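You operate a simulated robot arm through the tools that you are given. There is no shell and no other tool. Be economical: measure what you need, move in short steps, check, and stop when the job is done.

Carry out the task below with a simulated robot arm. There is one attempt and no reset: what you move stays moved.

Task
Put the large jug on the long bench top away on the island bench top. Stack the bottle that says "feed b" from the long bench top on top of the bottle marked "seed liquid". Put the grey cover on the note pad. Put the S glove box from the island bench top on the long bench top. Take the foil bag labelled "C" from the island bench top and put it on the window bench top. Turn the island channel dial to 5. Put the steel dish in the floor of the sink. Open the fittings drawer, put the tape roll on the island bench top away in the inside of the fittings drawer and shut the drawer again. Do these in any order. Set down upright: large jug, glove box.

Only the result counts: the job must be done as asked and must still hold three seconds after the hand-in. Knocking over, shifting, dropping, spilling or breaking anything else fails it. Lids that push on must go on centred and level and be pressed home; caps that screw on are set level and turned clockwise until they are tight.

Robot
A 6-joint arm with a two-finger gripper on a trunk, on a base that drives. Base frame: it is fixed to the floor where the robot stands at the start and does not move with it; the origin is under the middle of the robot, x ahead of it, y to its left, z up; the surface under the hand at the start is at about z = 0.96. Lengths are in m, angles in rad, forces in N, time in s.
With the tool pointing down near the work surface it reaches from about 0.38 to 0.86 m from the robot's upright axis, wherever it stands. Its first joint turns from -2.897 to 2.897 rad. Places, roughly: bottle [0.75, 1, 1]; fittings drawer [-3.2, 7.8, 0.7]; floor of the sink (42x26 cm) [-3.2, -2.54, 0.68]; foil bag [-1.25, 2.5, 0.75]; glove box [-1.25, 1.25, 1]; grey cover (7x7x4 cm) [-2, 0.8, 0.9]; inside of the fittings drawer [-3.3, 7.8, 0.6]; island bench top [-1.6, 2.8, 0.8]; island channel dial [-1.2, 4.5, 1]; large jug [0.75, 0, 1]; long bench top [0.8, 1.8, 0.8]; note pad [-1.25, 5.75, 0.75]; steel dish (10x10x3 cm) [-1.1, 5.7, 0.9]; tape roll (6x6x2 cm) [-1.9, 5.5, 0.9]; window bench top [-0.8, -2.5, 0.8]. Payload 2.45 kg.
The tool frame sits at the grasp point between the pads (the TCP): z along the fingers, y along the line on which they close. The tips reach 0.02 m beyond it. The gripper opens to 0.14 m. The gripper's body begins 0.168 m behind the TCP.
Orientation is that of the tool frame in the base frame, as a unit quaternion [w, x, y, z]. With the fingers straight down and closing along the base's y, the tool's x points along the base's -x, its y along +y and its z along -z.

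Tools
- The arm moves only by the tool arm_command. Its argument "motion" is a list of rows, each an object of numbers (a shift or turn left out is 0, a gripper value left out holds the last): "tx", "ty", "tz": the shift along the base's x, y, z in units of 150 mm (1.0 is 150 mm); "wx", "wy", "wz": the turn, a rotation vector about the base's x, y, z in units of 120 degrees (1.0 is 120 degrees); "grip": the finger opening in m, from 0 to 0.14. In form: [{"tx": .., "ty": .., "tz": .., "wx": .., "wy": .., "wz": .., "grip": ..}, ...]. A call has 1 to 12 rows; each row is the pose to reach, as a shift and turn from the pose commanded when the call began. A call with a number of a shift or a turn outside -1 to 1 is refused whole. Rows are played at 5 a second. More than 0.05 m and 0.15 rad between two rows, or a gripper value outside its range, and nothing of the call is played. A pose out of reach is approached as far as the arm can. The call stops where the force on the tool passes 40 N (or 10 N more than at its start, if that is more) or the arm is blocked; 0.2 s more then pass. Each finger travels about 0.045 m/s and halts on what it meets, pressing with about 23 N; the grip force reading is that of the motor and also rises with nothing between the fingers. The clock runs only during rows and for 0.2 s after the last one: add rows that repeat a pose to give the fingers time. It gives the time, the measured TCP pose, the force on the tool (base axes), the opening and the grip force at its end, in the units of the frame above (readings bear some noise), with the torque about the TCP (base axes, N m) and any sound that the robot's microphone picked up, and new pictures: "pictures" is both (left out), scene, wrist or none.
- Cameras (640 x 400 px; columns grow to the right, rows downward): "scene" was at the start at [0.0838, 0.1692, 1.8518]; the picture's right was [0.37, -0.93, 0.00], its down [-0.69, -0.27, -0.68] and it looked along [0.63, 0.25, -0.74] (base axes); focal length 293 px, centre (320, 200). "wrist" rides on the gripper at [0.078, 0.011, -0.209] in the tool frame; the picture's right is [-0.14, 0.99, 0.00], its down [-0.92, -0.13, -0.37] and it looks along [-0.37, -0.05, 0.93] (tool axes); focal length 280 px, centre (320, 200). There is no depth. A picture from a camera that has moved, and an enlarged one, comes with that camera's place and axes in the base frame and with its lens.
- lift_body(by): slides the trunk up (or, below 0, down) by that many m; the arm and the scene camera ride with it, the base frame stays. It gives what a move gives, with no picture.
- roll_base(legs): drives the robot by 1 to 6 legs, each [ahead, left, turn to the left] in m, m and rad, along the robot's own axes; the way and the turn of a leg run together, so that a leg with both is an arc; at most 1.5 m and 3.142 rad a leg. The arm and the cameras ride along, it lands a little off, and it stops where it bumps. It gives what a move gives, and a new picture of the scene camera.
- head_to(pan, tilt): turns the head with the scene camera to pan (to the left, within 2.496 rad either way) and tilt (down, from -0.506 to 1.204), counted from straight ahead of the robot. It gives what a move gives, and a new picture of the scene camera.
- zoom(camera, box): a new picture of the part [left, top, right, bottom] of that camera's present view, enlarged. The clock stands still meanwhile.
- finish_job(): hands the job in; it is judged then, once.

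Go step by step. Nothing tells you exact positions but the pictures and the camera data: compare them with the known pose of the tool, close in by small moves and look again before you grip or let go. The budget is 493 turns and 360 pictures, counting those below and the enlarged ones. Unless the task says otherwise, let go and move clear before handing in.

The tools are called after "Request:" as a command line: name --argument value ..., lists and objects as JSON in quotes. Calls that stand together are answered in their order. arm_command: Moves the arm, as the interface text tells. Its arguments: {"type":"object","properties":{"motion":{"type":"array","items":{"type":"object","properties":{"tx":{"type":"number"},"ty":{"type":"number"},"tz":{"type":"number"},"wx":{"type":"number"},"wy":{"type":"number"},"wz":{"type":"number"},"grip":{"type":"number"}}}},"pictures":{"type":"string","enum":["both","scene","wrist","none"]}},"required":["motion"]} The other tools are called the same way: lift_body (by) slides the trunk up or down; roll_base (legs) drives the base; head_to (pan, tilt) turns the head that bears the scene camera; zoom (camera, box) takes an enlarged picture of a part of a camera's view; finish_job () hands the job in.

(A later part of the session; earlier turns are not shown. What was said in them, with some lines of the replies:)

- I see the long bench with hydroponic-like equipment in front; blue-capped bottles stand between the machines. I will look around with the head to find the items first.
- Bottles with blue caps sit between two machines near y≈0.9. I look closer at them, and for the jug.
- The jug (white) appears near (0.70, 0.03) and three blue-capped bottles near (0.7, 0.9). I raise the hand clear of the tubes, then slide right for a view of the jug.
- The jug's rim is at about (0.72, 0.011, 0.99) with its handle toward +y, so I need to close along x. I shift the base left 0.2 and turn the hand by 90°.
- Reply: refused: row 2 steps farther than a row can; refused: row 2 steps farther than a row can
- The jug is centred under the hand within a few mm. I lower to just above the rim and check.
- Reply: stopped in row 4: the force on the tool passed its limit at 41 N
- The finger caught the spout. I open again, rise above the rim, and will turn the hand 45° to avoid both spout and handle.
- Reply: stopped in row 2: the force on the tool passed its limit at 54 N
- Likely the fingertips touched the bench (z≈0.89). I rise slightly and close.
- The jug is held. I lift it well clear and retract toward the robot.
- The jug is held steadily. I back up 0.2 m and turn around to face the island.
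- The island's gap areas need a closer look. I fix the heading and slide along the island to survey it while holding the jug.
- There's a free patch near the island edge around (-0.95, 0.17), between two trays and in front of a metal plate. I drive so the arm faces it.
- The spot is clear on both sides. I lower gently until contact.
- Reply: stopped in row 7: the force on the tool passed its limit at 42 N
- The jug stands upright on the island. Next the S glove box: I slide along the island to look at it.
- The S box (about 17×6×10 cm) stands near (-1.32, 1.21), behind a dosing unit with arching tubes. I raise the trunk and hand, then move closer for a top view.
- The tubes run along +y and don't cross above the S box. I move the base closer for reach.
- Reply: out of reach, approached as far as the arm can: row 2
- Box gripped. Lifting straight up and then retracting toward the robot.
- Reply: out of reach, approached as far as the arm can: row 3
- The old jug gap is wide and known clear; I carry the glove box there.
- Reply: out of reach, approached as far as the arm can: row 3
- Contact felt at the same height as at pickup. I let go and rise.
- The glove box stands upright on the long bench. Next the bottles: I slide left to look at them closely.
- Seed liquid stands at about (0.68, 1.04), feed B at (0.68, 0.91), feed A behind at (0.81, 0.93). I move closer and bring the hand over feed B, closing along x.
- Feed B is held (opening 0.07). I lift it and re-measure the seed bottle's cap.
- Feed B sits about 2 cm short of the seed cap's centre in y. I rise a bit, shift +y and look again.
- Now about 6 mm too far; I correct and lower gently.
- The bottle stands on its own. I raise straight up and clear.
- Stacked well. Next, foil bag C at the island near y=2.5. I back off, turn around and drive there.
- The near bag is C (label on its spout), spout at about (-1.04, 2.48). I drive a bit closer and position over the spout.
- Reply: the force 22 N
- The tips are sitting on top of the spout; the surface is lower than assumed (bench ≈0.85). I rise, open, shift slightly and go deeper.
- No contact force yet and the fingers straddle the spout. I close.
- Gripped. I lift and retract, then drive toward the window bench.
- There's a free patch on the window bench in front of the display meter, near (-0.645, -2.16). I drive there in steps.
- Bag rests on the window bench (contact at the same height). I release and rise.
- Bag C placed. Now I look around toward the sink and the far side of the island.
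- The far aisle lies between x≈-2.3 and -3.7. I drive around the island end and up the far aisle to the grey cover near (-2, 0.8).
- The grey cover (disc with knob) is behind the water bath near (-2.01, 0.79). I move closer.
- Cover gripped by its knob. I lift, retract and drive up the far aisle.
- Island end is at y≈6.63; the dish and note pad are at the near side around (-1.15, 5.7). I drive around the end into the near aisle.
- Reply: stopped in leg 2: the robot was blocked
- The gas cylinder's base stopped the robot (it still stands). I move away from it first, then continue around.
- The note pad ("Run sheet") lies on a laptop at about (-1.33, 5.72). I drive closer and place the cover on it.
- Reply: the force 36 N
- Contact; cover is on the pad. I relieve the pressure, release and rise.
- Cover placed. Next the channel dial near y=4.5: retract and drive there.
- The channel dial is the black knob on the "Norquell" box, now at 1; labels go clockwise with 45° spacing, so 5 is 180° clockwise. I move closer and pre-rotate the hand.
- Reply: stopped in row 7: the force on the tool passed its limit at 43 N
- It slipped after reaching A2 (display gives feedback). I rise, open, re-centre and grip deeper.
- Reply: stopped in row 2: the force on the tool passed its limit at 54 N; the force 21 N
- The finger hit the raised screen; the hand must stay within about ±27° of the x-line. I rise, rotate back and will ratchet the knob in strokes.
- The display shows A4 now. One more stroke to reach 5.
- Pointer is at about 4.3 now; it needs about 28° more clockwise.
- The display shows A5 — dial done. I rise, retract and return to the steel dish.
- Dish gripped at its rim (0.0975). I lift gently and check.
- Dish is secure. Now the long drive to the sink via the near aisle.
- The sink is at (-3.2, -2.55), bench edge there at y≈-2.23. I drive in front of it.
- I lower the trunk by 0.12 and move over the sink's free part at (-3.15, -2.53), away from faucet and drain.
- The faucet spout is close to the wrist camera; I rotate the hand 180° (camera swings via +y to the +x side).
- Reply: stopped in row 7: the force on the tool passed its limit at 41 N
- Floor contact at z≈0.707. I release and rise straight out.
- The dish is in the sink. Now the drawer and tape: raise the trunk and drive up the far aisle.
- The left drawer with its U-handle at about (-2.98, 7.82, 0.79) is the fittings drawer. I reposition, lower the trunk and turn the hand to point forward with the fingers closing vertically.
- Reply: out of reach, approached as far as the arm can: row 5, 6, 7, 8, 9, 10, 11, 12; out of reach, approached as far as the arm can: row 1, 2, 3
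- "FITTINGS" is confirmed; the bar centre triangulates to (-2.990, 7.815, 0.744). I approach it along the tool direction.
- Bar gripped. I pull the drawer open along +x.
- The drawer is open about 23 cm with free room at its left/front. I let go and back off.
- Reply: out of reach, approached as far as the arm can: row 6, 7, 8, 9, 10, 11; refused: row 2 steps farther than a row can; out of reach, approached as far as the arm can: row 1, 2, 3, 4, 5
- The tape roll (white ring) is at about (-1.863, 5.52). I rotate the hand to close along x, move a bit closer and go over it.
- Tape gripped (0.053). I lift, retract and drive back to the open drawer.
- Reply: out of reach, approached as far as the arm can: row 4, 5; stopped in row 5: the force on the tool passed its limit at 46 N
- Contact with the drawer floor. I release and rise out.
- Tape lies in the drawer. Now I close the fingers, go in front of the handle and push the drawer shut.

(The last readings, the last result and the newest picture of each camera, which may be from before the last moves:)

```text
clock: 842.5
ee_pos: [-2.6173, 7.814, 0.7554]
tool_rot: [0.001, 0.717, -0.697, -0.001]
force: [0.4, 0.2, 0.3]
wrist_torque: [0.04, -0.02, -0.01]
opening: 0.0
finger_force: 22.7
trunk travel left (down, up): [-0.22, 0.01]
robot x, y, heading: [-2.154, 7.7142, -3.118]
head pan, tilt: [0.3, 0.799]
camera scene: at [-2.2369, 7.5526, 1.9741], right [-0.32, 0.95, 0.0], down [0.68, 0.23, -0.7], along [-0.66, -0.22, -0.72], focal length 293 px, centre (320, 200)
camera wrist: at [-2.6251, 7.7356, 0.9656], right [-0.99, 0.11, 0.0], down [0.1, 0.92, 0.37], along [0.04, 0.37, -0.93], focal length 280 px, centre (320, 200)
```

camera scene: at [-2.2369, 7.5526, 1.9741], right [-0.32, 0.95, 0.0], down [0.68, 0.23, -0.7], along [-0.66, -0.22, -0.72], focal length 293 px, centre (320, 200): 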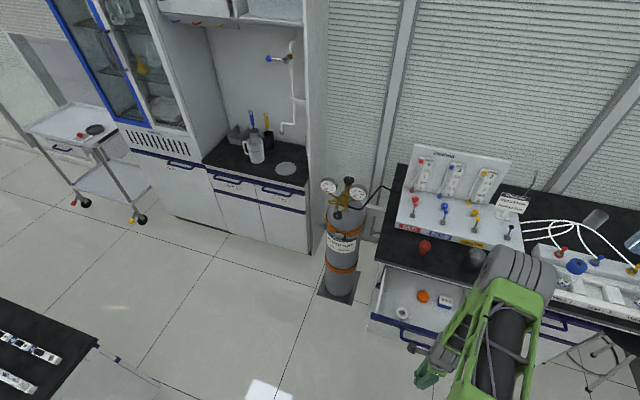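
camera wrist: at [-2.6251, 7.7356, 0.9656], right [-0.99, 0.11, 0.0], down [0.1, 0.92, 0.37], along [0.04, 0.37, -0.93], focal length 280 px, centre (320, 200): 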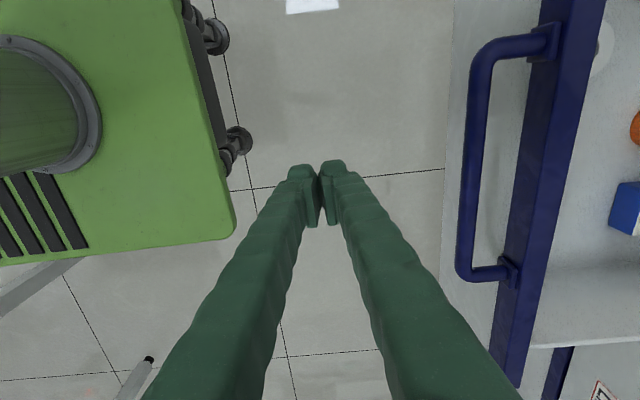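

Request:
arm_command --motion '[{"tx": -0.2}, {"tx": -0.4}, {"tx": -0.6}, {"tx": -0.8}, {"tx": -1.0}, {"tx": -1.0}]' --pictures "none"

Request:
arm_command --motion '[{"tx": -0.15}, {"tx": -0.3}, {"tx": -0.45}, {"tx": -0.6}, {"tx": -0.75}, {"tx": -0.9}, {"tx": -0.9}]' --pictures "both"

```text
clock: 843.9
ee_pos: [-2.7688, 7.815, 0.7547]
tool_rot: [0.001, 0.717, -0.697, -0.002]
force: [0.3, 0.6, 0.2]
wrist_torque: [0.0, 0.0, 0.0]
opening: 0.0
finger_force: 22.8
trunk travel left (down, up): [-0.22, 0.01]
robot x, y, heading: [-2.154, 7.7165, -3.12]
head pan, tilt: [0.3, 0.799]
```

```text
clock: 845.5
ee_pos: [-2.903, 7.8137, 0.7557]
tool_rot: [0.001, 0.717, -0.697, -0.001]
force: [0.7, 0.2, 0.3]
wrist_torque: [0.01, 0.03, -0.01]
opening: 0.0
finger_force: 22.8
trunk travel left (down, up): [-0.22, 0.01]
robot x, y, heading: [-2.1547, 7.7195, -3.118]
head pan, tilt: [0.3, 0.799]
camera scene: at [-2.2368, 7.5525, 1.9741], right [-0.32, 0.95, 0.0], down [0.68, 0.23, -0.7], along [-0.66, -0.22, -0.72], focal length 293 px, centre (320, 200)
camera wrist: at [-2.9103, 7.7363, 0.9661], right [-0.99, 0.11, 0.0], down [0.1, 0.92, 0.37], along [0.04, 0.37, -0.93], focal length 280 px, centre (320, 200)
```

scene: 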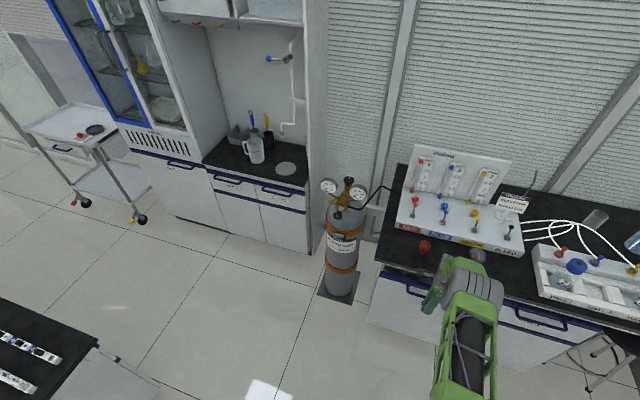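
wrist: 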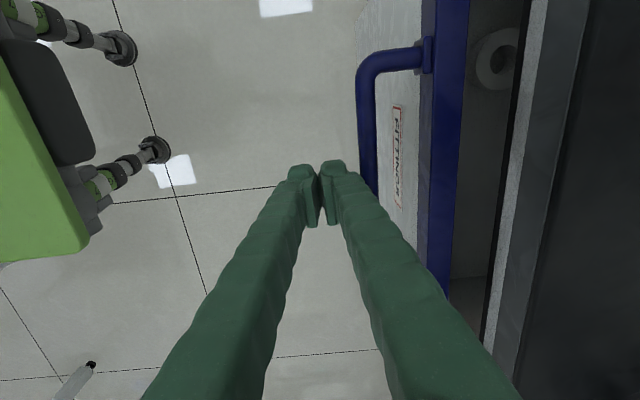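

Drawer nearly shut; I push the remaining few centimetres.

Request:
arm_command --motion '[{"tx": -0.1}, {"tx": -0.2}, {"tx": -0.3}, {"tx": -0.4}, {"tx": -0.48}, {"tx": -0.55}]' --pictures "both"

```text
clock: 846.8
ee_pos: [-2.9439, 7.8138, 0.7599]
tool_rot: [-0.006, 0.716, -0.698, 0.007]
force: [2.5, -0.6, 1.0]
wrist_torque: [0.04, 0.02, -0.06]
opening: 0.0
finger_force: 22.6
out of reach, approached as far as the arm can: row 4, 5, 6
trunk travel left (down, up): [-0.22, 0.01]
robot x, y, heading: [-2.1523, 7.7167, -3.117]
head pan, tilt: [0.3, 0.799]
stopped in row 6: the force on the tool passed its limit at 44 N (the readings are from after the stop); the commanded pose is now the measured one
camera scene: at [-2.2363, 7.5523, 1.9743], right [-0.32, 0.95, 0.0], down [0.68, 0.23, -0.7], along [-0.66, -0.22, -0.72], focal length 293 px, centre (320, 200)
camera wrist: at [-2.9567, 7.7364, 0.9698], right [-0.99, 0.11, -0.02], down [0.1, 0.92, 0.37], along [0.06, 0.37, -0.93], focal length 280 px, centre (320, 200)
```

scene: 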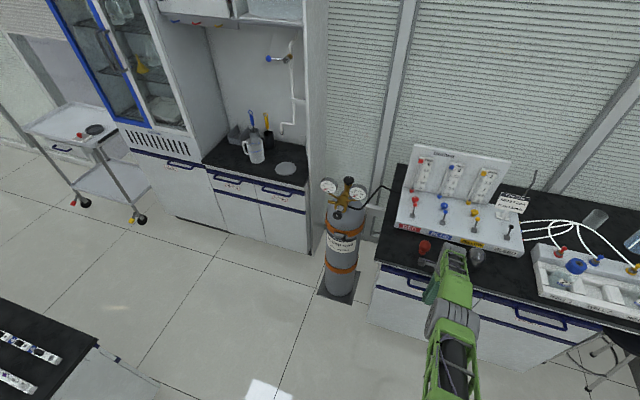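
wrist: 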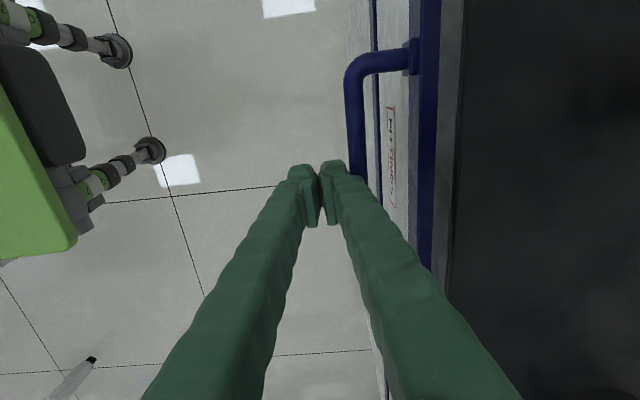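

Request:
zoom --camera "scene" --box '[360, 240, 560, 360]'

Request:
zoom --camera "wrist" --box '[300, 0, 500, 240]'

```text
3.20 times, centred on (460, 300) of scene
camera zoom: at [-2.2363, 7.5523, 1.9743], right [-0.32, 0.95, 0.0], down [0.68, 0.23, -0.7], along [-0.66, -0.22, -0.72], focal length 937 px, centre (-128, -120)
```

zoom: 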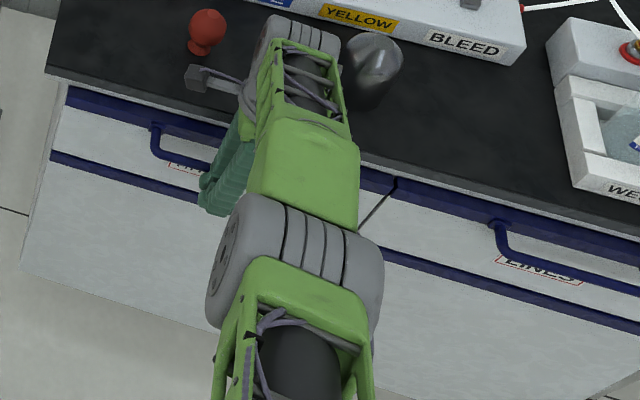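

```text
1.67 times, centred on (400, 120) of wrist
camera zoom: at [-2.9567, 7.7364, 0.9698], right [-0.99, 0.11, -0.02], down [0.1, 0.92, 0.37], along [0.06, 0.37, -0.93], focal length 467 px, centre (187, 333)
```

zoom: 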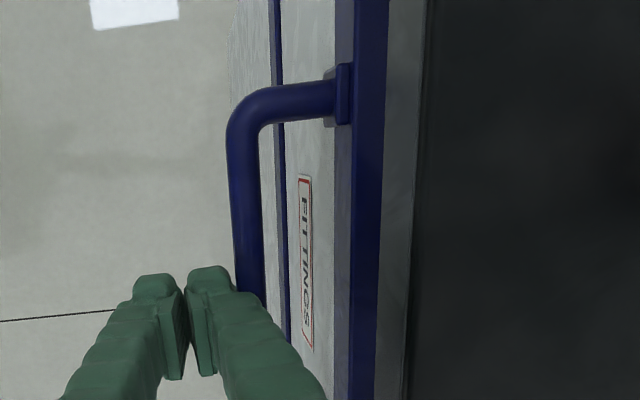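

Request:
arm_command --motion '[{"tx": 0.25}, {"tx": 0.5}, {"tx": 0.75}, {"tx": 1.0}, {"tx": 1.0}]' --pictures "wrist"

Request:
zoom --camera "scene" --box '[360, 240, 560, 360]'

```text
clock: 847.1
ee_pos: [-2.9431, 7.8165, 0.7617]
tool_rot: [-0.001, 0.716, -0.698, 0.002]
force: [4.6, -0.6, 4.1]
wrist_torque: [0.03, 0.03, -0.09]
opening: 0.0
finger_force: 22.8
trunk travel left (down, up): [-0.22, 0.01]
robot x, y, heading: [-2.1512, 7.7173, -3.117]
head pan, tilt: [0.3, 0.799]
stopped in row 1: the force on the tool passed its limit at 78 N (the readings are from after the stop); the commanded pose is now the measured one
camera wrist: at [-2.9539, 7.7377, 0.9717], right [-0.99, 0.11, 0.0], down [0.1, 0.92, 0.37], along [0.04, 0.37, -0.93], focal length 280 px, centre (320, 200)
```

wrist: 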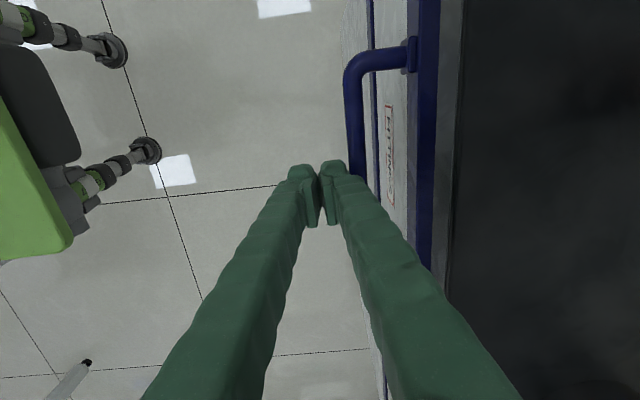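

```text
3.20 times, centred on (460, 300) of scene
camera zoom: at [-2.2362, 7.5527, 1.9742], right [-0.32, 0.95, 0.0], down [0.68, 0.23, -0.7], along [-0.66, -0.22, -0.72], focal length 937 px, centre (-128, -120)
```

zoom: 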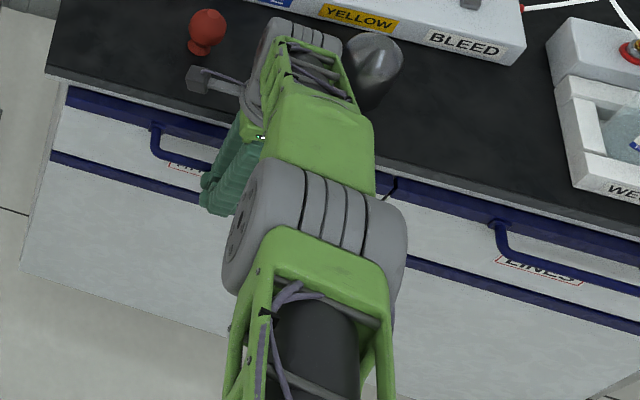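

Request:
arm_command --motion '[{"tx": 0.03}, {"tx": 0.06}, {"tx": 0.1}, {"tx": 0.1}]' --pictures "none"

```text
clock: 848.1
ee_pos: [-2.9302, 7.8146, 0.7607]
tool_rot: [-0.001, 0.716, -0.698, 0.001]
force: [0.1, 0.9, -0.4]
wrist_torque: [-0.01, 0.02, -0.01]
opening: 0.0002
finger_force: 23.1
trunk travel left (down, up): [-0.22, 0.01]
robot x, y, heading: [-2.1529, 7.7195, -3.12]
head pan, tilt: [0.3, 0.799]
```

Request:
arm_command --motion '[{"tx": 0.15}, {"tx": 0.35}, {"tx": 0.6}, {"tx": 0.8}, {"tx": 0.8}]' --pictures "wrist"

Request:
zoom --camera "scene" --box '[360, 240, 560, 360]'

```text
clock: 849.3
ee_pos: [-2.8113, 7.8159, 0.7624]
tool_rot: [0.0, 0.715, -0.699, 0.001]
force: [-0.2, -0.5, -0.2]
wrist_torque: [-0.02, -0.02, 0.0]
opening: 0.0
finger_force: 22.6
trunk travel left (down, up): [-0.22, 0.01]
robot x, y, heading: [-2.1521, 7.7199, -3.118]
head pan, tilt: [0.3, 0.799]
camera wrist: at [-2.8204, 7.737, 0.9729], right [-0.99, 0.11, 0.0], down [0.1, 0.92, 0.37], along [0.04, 0.37, -0.93], focal length 280 px, centre (320, 200)
```

wrist: 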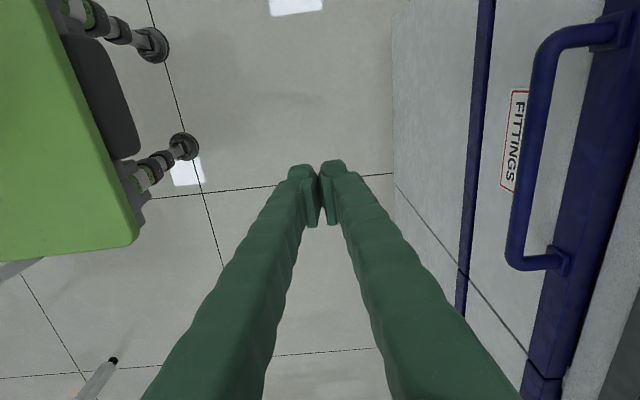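

```text
3.20 times, centred on (460, 300) of scene
camera zoom: at [-2.2364, 7.5526, 1.9741], right [-0.32, 0.95, 0.0], down [0.68, 0.23, -0.7], along [-0.66, -0.22, -0.72], focal length 937 px, centre (-128, -120)
```

zoom: 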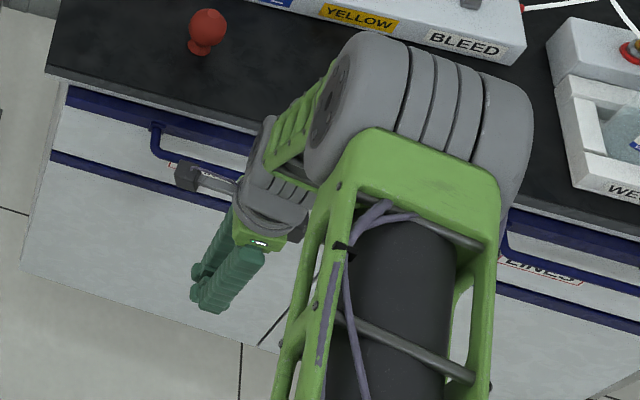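

Request:
zoom --camera "wrist" --box '[440, 240, 640, 400]'

```text
2.50 times, centred on (540, 320) of wrist
camera zoom: at [-2.8204, 7.737, 0.9729], right [-0.99, 0.11, 0.0], down [0.1, 0.92, 0.37], along [0.04, 0.37, -0.93], focal length 701 px, centre (-230, -100)
```

zoom: 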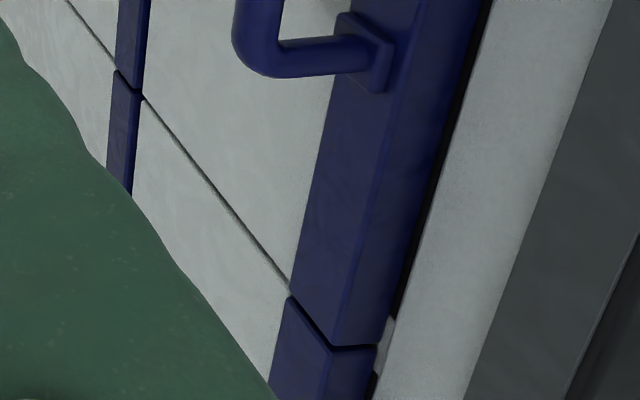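

The drawer front is flush with its neighbour: shut, with the tape inside. I raise the hand clear and then hand in.

Request:
arm_command --motion '[{"tx": 0.2, "tz": 0.15}, {"tx": 0.4, "tz": 0.35}, {"tx": 0.5, "tz": 0.65}, {"tx": 0.5, "tz": 0.95}, {"tx": 0.5, "tz": 1.0}]' --pictures "scene"

Request:
zoom --camera "scene" --box '[300, 160, 560, 360]'

```text
clock: 850.5
ee_pos: [-2.7353, 7.8157, 0.9145]
tool_rot: [0.0, 0.716, -0.698, 0.001]
force: [-0.2, -0.5, 0.5]
wrist_torque: [-0.02, 0.02, -0.04]
opening: 0.0
finger_force: 22.7
trunk travel left (down, up): [-0.22, 0.01]
robot x, y, heading: [-2.1543, 7.7178, -3.116]
head pan, tilt: [0.3, 0.799]
camera scene: at [-2.2365, 7.5526, 1.974], right [-0.32, 0.95, 0.0], down [0.68, 0.23, -0.7], along [-0.66, -0.22, -0.72], focal length 293 px, centre (320, 200)
```

scene: 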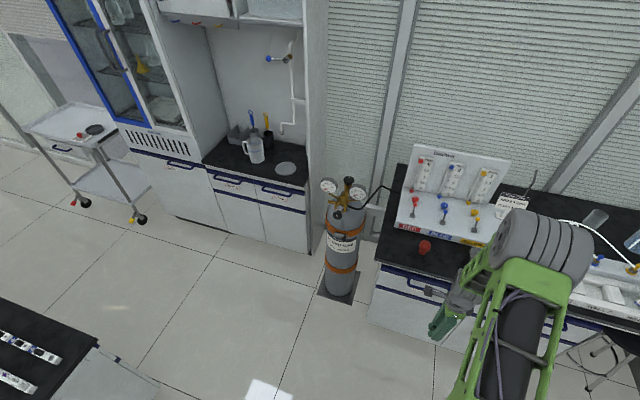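

```text
2.00 times, centred on (430, 260) of scene
camera zoom: at [-2.2365, 7.5526, 1.974], right [-0.32, 0.95, 0.0], down [0.68, 0.23, -0.7], along [-0.66, -0.22, -0.72], focal length 585 px, centre (100, 80)
```

zoom: 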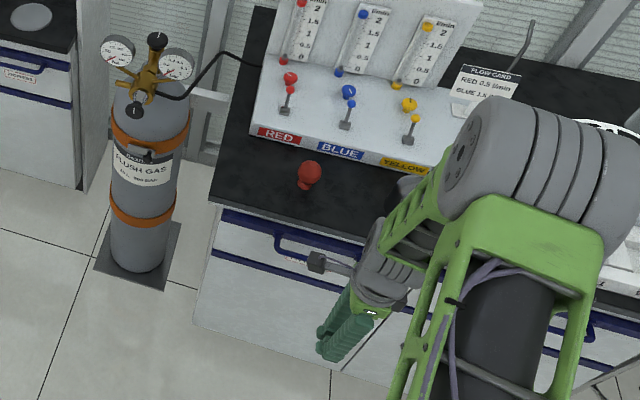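

Everything is in place: the drawer is shut, the cylinder is upright and the hand is clear. I hand in.

Request:
finish_job

```text
The job is handed in.
```

I finished all eight tasks and handed the job in. The result is not known yet.

- **Large jug:** standing upright on the island bench top.
- **Feed B bottle:** stacked on the seed liquid bottle; it stayed standing after I let go.
- **Grey cover:** on the note pad.
- **S glove box:** upright on the long bench top.
- **Foil bag C:** on the window bench top.
- **Channel dial:** at 5; its display reads A5.
- **Steel dish:** on the floor of the sink.
- **Tape roll:** inside the fittings drawer, which is shut flush with its neighbour.

While driving past the wall bench, the robot bumped the base of the gas cylinder and stopped. The cylinder still looks upright, but I did not measure whether it shifted slightly.

While I was turning the dial, a finger also knocked the raised screen beside it; I saw no damage.
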